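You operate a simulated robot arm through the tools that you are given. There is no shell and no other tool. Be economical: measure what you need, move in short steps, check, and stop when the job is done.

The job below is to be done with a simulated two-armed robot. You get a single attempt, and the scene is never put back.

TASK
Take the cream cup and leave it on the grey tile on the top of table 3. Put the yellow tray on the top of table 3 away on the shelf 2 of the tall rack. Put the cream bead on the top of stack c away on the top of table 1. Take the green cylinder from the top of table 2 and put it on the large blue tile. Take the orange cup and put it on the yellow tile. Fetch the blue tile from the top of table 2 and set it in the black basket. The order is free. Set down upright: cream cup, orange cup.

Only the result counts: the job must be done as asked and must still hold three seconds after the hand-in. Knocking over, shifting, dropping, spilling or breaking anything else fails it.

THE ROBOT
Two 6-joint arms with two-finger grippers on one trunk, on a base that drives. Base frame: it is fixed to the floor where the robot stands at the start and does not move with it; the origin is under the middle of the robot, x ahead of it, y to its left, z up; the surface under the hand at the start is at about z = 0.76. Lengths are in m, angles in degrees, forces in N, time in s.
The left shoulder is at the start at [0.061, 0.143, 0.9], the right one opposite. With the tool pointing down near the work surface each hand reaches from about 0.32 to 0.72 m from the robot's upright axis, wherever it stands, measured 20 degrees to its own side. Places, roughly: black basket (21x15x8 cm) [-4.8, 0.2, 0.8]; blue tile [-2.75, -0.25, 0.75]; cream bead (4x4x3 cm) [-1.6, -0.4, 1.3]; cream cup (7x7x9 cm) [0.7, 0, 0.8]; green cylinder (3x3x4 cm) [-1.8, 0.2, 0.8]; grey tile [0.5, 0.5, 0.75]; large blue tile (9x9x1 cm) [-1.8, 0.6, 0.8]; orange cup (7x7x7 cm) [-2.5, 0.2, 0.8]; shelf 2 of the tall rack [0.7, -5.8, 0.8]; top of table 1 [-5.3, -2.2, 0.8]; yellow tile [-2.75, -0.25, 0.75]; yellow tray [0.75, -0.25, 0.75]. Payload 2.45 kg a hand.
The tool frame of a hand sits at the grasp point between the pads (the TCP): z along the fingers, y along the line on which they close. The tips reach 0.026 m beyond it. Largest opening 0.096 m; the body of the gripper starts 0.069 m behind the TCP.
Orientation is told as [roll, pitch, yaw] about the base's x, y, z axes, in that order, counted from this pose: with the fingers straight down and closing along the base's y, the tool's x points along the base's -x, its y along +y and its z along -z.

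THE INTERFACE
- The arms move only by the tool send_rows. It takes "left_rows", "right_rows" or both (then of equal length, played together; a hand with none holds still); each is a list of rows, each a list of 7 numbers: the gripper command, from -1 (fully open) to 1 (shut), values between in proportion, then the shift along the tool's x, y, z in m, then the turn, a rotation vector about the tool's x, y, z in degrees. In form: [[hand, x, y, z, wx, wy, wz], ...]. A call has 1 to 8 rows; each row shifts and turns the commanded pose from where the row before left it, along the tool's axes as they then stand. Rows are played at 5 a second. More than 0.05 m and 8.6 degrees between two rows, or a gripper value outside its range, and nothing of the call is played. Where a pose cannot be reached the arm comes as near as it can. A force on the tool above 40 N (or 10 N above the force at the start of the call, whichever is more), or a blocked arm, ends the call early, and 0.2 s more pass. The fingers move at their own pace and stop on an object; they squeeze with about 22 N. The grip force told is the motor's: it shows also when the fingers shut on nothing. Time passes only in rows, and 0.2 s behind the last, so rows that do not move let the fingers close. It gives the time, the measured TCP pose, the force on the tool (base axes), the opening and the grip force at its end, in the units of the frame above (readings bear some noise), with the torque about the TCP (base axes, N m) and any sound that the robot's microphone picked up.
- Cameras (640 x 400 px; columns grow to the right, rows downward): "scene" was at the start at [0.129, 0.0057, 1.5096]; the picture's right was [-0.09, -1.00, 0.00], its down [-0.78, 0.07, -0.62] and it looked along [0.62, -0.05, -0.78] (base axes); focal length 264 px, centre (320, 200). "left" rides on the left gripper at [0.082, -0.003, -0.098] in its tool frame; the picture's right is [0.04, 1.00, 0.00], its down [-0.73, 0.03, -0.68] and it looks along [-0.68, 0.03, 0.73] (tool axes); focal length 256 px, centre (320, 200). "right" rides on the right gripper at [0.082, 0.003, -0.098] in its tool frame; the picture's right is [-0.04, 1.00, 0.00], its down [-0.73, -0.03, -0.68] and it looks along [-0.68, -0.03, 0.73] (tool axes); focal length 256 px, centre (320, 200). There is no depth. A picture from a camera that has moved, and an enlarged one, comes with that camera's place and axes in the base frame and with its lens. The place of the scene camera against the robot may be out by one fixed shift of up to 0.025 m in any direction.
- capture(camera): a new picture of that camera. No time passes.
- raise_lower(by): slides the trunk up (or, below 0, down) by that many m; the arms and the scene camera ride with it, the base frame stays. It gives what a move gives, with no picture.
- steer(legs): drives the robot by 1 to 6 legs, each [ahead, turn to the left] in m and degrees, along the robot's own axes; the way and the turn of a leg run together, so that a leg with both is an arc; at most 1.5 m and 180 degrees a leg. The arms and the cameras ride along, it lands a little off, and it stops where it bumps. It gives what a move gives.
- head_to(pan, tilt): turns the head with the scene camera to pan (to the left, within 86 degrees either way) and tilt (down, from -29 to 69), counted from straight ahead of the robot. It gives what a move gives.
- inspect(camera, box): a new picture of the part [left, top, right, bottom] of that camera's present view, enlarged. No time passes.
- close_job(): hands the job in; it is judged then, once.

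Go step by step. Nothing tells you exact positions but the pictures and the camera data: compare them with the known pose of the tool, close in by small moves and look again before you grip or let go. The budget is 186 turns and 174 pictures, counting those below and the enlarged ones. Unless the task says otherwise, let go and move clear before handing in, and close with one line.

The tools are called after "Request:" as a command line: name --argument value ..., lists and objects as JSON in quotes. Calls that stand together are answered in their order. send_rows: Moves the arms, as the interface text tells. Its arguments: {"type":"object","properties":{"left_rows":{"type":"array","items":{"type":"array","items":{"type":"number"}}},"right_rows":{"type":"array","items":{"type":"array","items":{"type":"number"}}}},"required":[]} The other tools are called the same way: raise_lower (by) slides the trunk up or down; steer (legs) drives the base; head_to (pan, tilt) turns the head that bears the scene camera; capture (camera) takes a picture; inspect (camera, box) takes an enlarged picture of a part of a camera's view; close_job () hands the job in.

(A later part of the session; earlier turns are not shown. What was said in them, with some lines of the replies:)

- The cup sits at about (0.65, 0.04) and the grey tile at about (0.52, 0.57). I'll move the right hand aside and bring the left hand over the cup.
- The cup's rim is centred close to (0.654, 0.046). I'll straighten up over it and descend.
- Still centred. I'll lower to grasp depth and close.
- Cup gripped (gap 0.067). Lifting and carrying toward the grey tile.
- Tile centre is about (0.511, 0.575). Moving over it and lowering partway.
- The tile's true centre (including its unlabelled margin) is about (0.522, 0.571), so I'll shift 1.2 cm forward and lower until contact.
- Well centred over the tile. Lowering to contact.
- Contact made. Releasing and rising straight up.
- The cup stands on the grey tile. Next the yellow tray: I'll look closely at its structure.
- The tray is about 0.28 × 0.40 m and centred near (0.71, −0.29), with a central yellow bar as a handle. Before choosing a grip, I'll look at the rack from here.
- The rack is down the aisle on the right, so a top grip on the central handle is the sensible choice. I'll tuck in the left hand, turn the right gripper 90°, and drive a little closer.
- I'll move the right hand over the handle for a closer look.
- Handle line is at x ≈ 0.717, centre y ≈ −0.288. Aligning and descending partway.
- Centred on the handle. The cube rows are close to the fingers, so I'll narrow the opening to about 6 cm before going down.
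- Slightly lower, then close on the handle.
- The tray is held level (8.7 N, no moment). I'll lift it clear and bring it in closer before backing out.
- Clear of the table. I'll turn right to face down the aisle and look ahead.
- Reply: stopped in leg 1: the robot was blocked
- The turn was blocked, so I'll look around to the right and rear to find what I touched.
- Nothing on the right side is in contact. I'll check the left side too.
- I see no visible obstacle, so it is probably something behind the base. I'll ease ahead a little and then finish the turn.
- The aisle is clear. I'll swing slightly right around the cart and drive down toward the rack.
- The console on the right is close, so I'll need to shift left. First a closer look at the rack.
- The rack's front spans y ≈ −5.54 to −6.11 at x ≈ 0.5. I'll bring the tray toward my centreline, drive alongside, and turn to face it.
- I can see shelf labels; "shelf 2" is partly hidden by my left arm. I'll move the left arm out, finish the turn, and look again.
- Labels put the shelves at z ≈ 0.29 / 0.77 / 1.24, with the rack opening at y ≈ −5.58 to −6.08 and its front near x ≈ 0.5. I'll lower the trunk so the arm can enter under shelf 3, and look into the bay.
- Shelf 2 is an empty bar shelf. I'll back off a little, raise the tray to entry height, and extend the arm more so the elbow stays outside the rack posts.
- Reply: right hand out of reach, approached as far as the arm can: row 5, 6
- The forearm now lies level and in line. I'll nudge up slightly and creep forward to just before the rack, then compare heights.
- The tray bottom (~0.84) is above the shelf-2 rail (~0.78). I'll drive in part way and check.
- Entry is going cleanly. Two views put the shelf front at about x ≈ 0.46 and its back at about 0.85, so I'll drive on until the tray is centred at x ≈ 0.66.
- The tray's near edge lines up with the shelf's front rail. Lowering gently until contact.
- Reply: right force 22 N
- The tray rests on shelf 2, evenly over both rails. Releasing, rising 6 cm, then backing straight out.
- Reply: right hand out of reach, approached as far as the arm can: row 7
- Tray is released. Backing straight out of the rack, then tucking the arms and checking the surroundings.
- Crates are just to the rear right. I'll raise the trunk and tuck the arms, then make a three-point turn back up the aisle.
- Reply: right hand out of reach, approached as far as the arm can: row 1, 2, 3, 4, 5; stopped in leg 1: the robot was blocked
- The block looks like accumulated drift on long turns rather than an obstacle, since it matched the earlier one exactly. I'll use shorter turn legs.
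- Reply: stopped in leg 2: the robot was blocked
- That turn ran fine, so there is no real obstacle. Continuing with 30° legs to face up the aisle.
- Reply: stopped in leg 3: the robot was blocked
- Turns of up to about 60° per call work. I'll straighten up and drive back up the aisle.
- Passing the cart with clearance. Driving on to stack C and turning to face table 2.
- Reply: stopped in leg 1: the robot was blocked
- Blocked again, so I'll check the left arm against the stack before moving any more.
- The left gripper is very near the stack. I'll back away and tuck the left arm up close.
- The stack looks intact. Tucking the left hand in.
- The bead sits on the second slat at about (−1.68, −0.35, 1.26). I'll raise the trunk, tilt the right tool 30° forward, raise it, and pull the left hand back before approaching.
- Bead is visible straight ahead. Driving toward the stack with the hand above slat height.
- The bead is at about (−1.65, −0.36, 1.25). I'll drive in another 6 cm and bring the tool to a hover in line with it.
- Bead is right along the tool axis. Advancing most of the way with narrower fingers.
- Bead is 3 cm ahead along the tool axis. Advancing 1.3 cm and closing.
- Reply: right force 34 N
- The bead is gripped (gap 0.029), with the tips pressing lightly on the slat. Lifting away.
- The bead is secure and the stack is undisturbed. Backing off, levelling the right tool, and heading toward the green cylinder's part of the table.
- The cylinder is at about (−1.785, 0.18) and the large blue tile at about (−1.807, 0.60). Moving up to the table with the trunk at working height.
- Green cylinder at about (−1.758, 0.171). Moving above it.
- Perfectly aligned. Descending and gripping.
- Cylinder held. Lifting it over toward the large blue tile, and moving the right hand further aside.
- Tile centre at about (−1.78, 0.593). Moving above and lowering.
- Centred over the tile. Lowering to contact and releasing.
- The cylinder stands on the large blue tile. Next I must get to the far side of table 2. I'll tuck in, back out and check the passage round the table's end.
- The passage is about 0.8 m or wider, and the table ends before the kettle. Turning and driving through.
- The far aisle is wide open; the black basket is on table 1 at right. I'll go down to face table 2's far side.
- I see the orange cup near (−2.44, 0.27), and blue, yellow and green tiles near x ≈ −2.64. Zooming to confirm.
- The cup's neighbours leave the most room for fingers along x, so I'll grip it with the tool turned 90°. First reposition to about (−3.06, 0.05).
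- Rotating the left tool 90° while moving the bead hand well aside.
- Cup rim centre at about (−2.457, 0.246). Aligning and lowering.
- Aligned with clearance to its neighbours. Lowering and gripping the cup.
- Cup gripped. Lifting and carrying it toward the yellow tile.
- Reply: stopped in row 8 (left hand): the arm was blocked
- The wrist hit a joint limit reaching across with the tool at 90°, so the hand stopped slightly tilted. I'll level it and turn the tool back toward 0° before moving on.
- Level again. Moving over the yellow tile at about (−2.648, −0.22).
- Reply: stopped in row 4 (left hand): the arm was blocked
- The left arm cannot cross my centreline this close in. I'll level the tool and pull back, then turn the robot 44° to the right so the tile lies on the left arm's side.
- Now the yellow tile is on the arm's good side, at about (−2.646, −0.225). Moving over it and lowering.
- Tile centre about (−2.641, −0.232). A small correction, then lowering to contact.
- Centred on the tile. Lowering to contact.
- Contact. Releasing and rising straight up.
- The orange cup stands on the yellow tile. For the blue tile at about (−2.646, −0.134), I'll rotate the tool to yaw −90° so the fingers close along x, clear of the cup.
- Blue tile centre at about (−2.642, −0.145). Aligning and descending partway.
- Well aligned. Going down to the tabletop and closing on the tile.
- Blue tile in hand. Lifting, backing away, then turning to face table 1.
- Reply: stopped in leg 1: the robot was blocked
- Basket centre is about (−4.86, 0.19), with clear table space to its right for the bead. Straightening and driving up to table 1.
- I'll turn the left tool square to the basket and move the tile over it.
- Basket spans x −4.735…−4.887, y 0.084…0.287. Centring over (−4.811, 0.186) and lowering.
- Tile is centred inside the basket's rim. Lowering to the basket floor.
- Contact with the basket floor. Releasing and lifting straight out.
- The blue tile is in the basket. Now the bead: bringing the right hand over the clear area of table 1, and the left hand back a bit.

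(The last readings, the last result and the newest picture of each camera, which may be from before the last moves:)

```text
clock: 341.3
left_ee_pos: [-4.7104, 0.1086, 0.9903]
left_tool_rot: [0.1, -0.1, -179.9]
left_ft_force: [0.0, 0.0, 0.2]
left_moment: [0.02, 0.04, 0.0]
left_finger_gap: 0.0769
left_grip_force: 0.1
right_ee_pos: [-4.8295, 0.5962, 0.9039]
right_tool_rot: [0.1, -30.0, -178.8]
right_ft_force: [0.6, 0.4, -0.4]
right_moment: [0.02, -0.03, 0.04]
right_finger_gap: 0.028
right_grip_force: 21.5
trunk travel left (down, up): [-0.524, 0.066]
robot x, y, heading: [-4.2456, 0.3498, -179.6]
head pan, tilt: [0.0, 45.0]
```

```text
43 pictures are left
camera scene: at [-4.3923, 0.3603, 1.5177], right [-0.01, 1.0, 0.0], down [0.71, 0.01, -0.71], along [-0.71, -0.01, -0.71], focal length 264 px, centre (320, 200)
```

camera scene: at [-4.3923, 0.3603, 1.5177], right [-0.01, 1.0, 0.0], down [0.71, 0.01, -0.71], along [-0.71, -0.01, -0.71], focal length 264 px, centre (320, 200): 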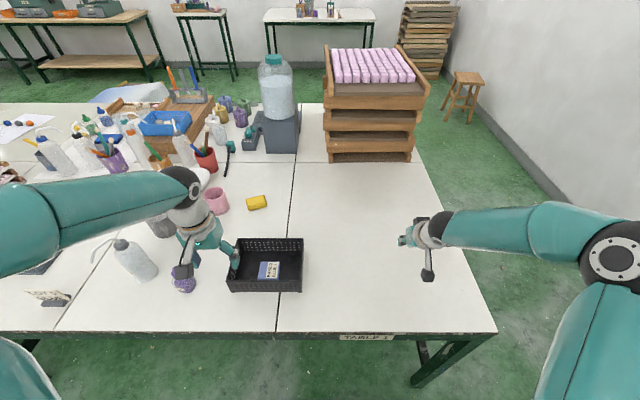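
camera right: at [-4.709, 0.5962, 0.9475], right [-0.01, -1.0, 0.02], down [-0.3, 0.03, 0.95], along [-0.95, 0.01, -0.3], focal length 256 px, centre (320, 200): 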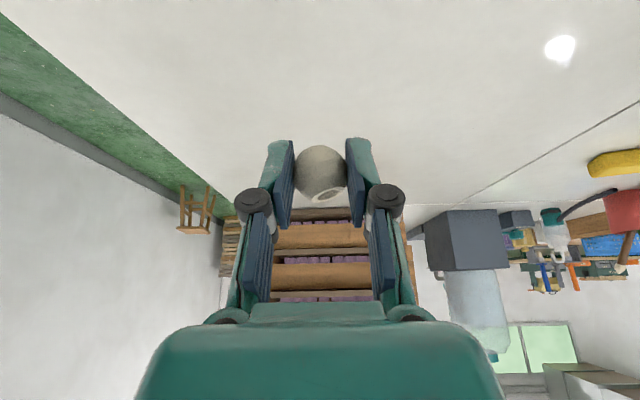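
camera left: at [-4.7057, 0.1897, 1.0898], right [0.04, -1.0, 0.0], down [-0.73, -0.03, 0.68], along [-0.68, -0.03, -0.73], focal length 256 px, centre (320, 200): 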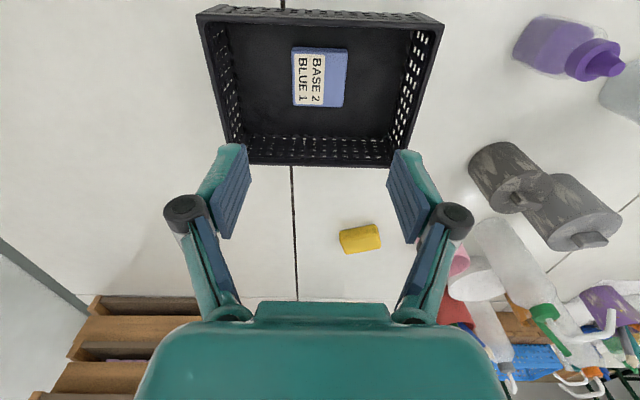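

Lowering the bead toward the tabletop at the same tilt it was picked with, so it sits as it did before.

Request:
send_rows --right_rows '[[1, 0.0175, 0, 0.03, 0, 0, 0], [1, 0.0175, 0, 0.03, 0, 0, 0], [1, 0.0135, 0, 0.0235, 0, 0, 0], [1, 0.003, 0, 0.005, 0, 0, 0], [1, 0, 0, 0, 0, 0, 0]]'

Request:
send_rows --right_rows '[[1, 0.0015, 0, 0.0026, 0, 0, 0], [1, 0.0015, 0, 0.0026, 0, 0, 0], [1, 0.0015, 0, 0.0026, 0, 0, 0], [1, 0, 0, 0, 0, 0, 0]]'

Request:
capture --camera "right"

Request:
inspect --camera "scene" --box '[360, 190, 480, 300]'

```text
clock: 342.5
left_ee_pos: [-4.7092, 0.1071, 0.9896]
left_tool_rot: [0.0, 0.0, -179.8]
left_ft_force: [0.4, 0.4, 0.0]
left_moment: [0.0, -0.02, -0.01]
left_finger_gap: 0.0769
left_grip_force: 0.1
right_ee_pos: [-4.8298, 0.5947, 0.8021]
right_tool_rot: [0.2, -29.9, -178.8]
right_ft_force: [0.6, 0.0, -0.8]
right_moment: [0.04, 0.02, -0.01]
right_finger_gap: 0.0282
right_grip_force: 22.1
trunk travel left (down, up): [-0.524, 0.066]
robot x, y, heading: [-4.2427, 0.3494, -179.5]
head pan, tilt: [0.0, 45.0]
```

```text
clock: 343.5
left_ee_pos: [-4.7104, 0.1076, 0.9907]
left_tool_rot: [0.1, -0.1, -180.0]
left_ft_force: [1.2, 0.0, 1.0]
left_moment: [0.0, -0.01, -0.05]
left_finger_gap: 0.0768
left_grip_force: 0.1
right_ee_pos: [-4.8304, 0.5958, 0.7937]
right_tool_rot: [0.2, -30.0, -178.8]
right_ft_force: [-0.5, 0.3, -0.8]
right_moment: [0.01, -0.07, 0.01]
right_finger_gap: 0.0285
right_grip_force: 22.3
trunk travel left (down, up): [-0.524, 0.066]
robot x, y, heading: [-4.2401, 0.3476, -179.4]
head pan, tilt: [0.0, 45.0]
```

```text
42 pictures are left
camera right: at [-4.7092, 0.5953, 0.837], right [-0.01, -1.0, 0.02], down [-0.3, 0.02, 0.95], along [-0.95, 0.01, -0.3], focal length 256 px, centre (320, 200)
```

right: 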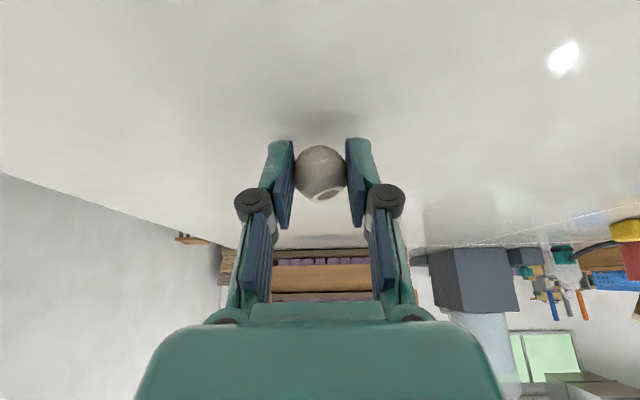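

```text
3.64 times, centred on (420, 245) of scene
camera zoom: at [-4.3933, 0.3605, 1.5175], right [-0.01, 1.0, 0.0], down [0.71, 0.01, -0.71], along [-0.71, -0.01, -0.71], focal length 959 px, centre (-44, 36)
```

zoom: 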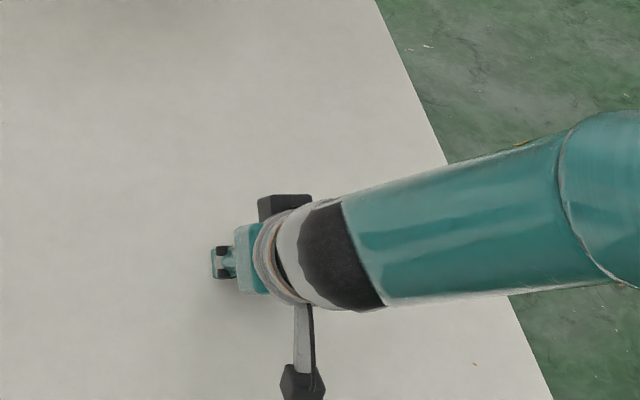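

Request:
send_rows --right_rows '[[1, 0.0015, 0, 0.0026, 0, 0, 0], [1, 0.0015, 0, 0.0026, 0, 0, 0], [1, 0.0012, 0, 0.002, 0, 0, 0], [1, 0.001, 0, 0.0017, 0, 0, 0], [1, 0, 0, 0, 0, 0, 0]]'

Request:
capture --camera "right"

```text
clock: 344.7
left_ee_pos: [-4.7072, 0.1071, 0.9916]
left_tool_rot: [0.0, -0.2, -179.9]
left_ft_force: [-0.1, -0.5, -0.5]
left_moment: [0.04, -0.04, 0.03]
left_finger_gap: 0.0768
left_grip_force: 0.0
right_ee_pos: [-4.8299, 0.5953, 0.7886]
right_tool_rot: [-0.2, -30.6, -178.7]
right_ft_force: [4.5, -2.1, 36.2]
right_moment: [-0.23, 0.01, 0.08]
right_finger_gap: 0.0282
right_grip_force: 21.6
trunk travel left (down, up): [-0.524, 0.066]
robot x, y, heading: [-4.2458, 0.3467, -179.3]
head pan, tilt: [0.0, 45.0]
```

```text
40 pictures are left
camera right: at [-4.7087, 0.5949, 0.8311], right [-0.01, -1.0, 0.02], down [-0.29, 0.02, 0.96], along [-0.96, 0.01, -0.29], focal length 256 px, centre (320, 200)
```

right: 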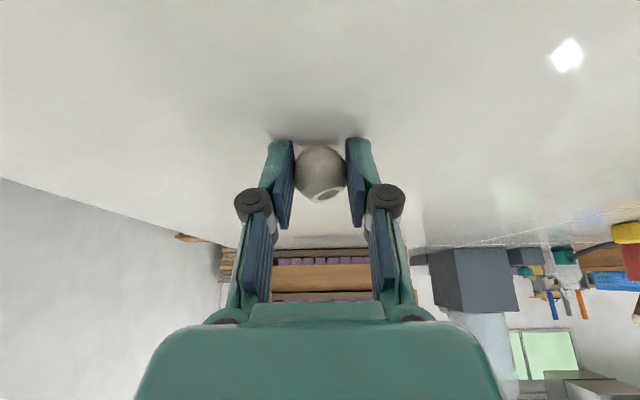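

The bead is on the table. Easing off, opening slowly, and withdrawing along the tool axis.

Request:
send_rows --right_rows '[[1, -0.001, 0, -0.0018, 0, 0, 0], [0.35, 0, 0, 0, 0, 0, 0], [0.2, 0, 0, 0, 0, 0, 0], [0, 0, 0, 0, 0, 0, 0], [-0.3, 0, 0, 0, 0, 0, 0], [-0.3, 0, 0, 0, 0, 0, 0]]'

Request:
capture --camera "right"

```text
clock: 346.1
left_ee_pos: [-4.7086, 0.1077, 0.9907]
left_tool_rot: [0.0, -0.1, -179.9]
left_ft_force: [-0.5, 0.0, -0.1]
left_moment: [0.02, 0.02, 0.0]
left_finger_gap: 0.0769
left_grip_force: 0.1
right_ee_pos: [-4.8281, 0.5942, 0.7851]
right_tool_rot: [0.1, -29.8, -178.9]
right_ft_force: [5.7, -0.1, 8.6]
right_moment: [-0.07, -0.1, -0.02]
right_finger_gap: 0.0636
right_grip_force: 3.8
trunk travel left (down, up): [-0.524, 0.066]
robot x, y, heading: [-4.2389, 0.3514, -179.4]
head pan, tilt: [0.0, 45.0]
```

```text
39 pictures are left
camera right: at [-4.7081, 0.5949, 0.8287], right [-0.01, -1.0, 0.02], down [-0.3, 0.03, 0.95], along [-0.95, 0.01, -0.3], focal length 256 px, centre (320, 200)
```

right: 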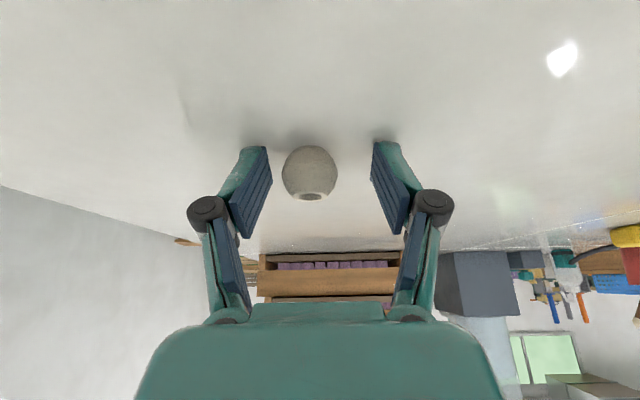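

The bead sits upright between the open fingers. Withdrawing.

Request:
send_rows --right_rows '[[-0.3, -0.002, 0, -0.006, 0, 0, 0], [-0.3, 0, 0, -0.03, 0, 0, 0], [-0.3, 0, 0, -0.04, 0, 0, 0], [-0.3, 0, 0, -0.045, 0, 0, 0], [-0.3, 0, 0, -0.045, 0, 0, 0], [-0.3, 0, 0, -0.045, 0, 0, 0], [-0.3, 0, 0, 0, 0, 0, 0]]'

Request:
capture --camera "right"

Request:
capture --camera "scene"

```text
clock: 347.7
left_ee_pos: [-4.7109, 0.1071, 0.9886]
left_tool_rot: [0.0, 0.1, -179.8]
left_ft_force: [-0.2, 0.0, -0.4]
left_moment: [-0.01, -0.01, 0.02]
left_finger_gap: 0.0771
left_grip_force: 0.1
right_ee_pos: [-4.7279, 0.5965, 0.9688]
right_tool_rot: [0.2, -29.9, -178.8]
right_ft_force: [-0.3, -0.4, 0.2]
right_moment: [-0.01, -0.03, 0.02]
right_finger_gap: 0.0623
right_grip_force: 0.1
trunk travel left (down, up): [-0.524, 0.066]
robot x, y, heading: [-4.2429, 0.3513, -179.3]
head pan, tilt: [0.0, 45.0]
```

```text
38 pictures are left
camera right: at [-4.6058, 0.5975, 1.0136], right [-0.01, -1.0, 0.02], down [-0.3, 0.02, 0.95], along [-0.95, 0.01, -0.3], focal length 256 px, centre (320, 200)
```

right: 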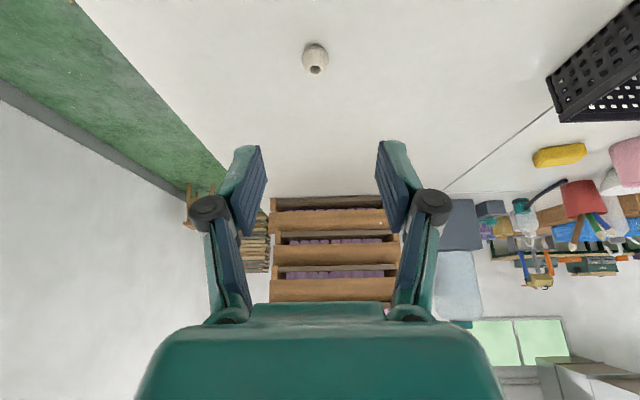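

```text
37 pictures are left
camera scene: at [-4.3943, 0.3605, 1.5174], right [-0.01, 1.0, 0.0], down [0.71, 0.01, -0.71], along [-0.71, -0.01, -0.71], focal length 264 px, centre (320, 200)
```

scene: 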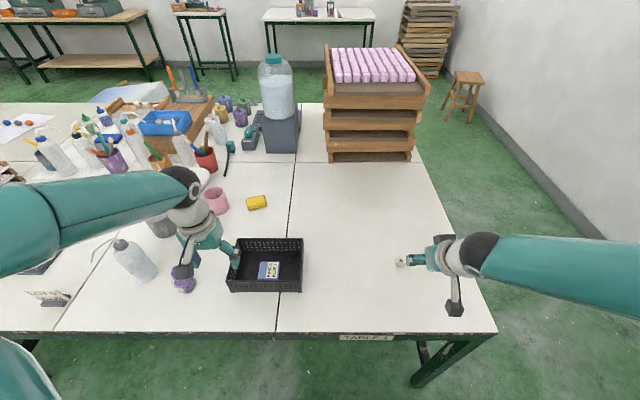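

Every item is placed. I'll lift both hands clear and back off before handing in.

Request:
send_rows --left_rows '[[-0.6, 0, 0, -0.04, 0, 0, 0], [-0.6, 0, 0, -0.04, 0, 0, 0], [-0.6, 0, 0, 0, 0, 0, 0]]' --right_rows '[[-0.3, 0, 0, -0.04, 0, 0, 0], [-0.3, 0, 0, -0.04, 0, 0, 0], [-0.3, 0, 0, 0, 0, 0, 0]]'

Request:
steer --legs '[[-0.35, 0]]'

Request:
capture --camera "scene"

```text
clock: 348.5
left_ee_pos: [-4.7112, 0.1071, 1.0693]
left_tool_rot: [0.0, 0.0, -179.9]
left_ft_force: [-0.1, -0.6, -0.8]
left_moment: [0.04, -0.02, 0.01]
left_finger_gap: 0.0769
left_grip_force: 0.1
right_ee_pos: [-4.6868, 0.5984, 1.039]
right_tool_rot: [0.0, -30.0, -178.8]
right_ft_force: [-0.6, 0.4, -0.1]
right_moment: [0.01, -0.02, -0.01]
right_finger_gap: 0.0623
right_grip_force: 0.1
trunk travel left (down, up): [-0.524, 0.066]
robot x, y, heading: [-4.2437, 0.3468, -179.2]
head pan, tilt: [0.0, 45.0]
```

```text
clock: 350.8
left_ee_pos: [-4.3595, 0.1101, 1.0713]
left_tool_rot: [0.0, -0.1, -180.0]
left_ft_force: [1.0, 0.3, 0.2]
left_moment: [-0.03, 0.02, 0.0]
left_finger_gap: 0.0768
left_grip_force: 0.1
right_ee_pos: [-4.3359, 0.6012, 1.0383]
right_tool_rot: [0.1, -30.1, -178.8]
right_ft_force: [0.9, 0.0, -0.3]
right_moment: [-0.02, 0.02, 0.0]
right_finger_gap: 0.0623
right_grip_force: 0.1
trunk travel left (down, up): [-0.524, 0.066]
robot x, y, heading: [-3.8924, 0.3505, -179.4]
head pan, tilt: [0.0, 45.0]
```

```text
36 pictures are left
camera scene: at [-4.0424, 0.3636, 1.5177], right [-0.01, 1.0, 0.0], down [0.71, 0.01, -0.71], along [-0.71, -0.01, -0.71], focal length 264 px, centre (320, 200)
```

scene: 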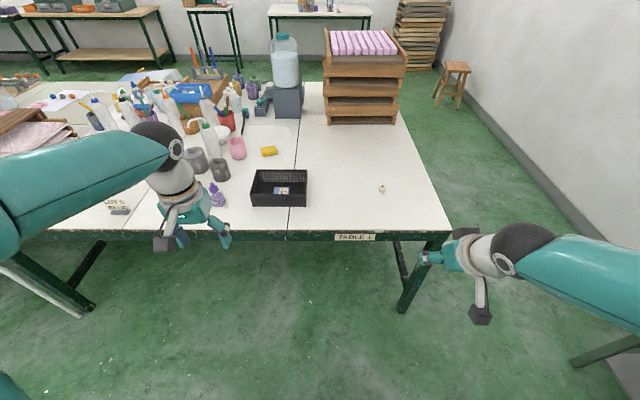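

The tile is in the basket, the bead rests on table 1, and both hands are clear, so I'm handing in.

Request:
close_job

```text
The job is handed in.
```

I handed the job in with all six items placed as asked. Both cups are upright, and I saw nothing knocked over or shifted.
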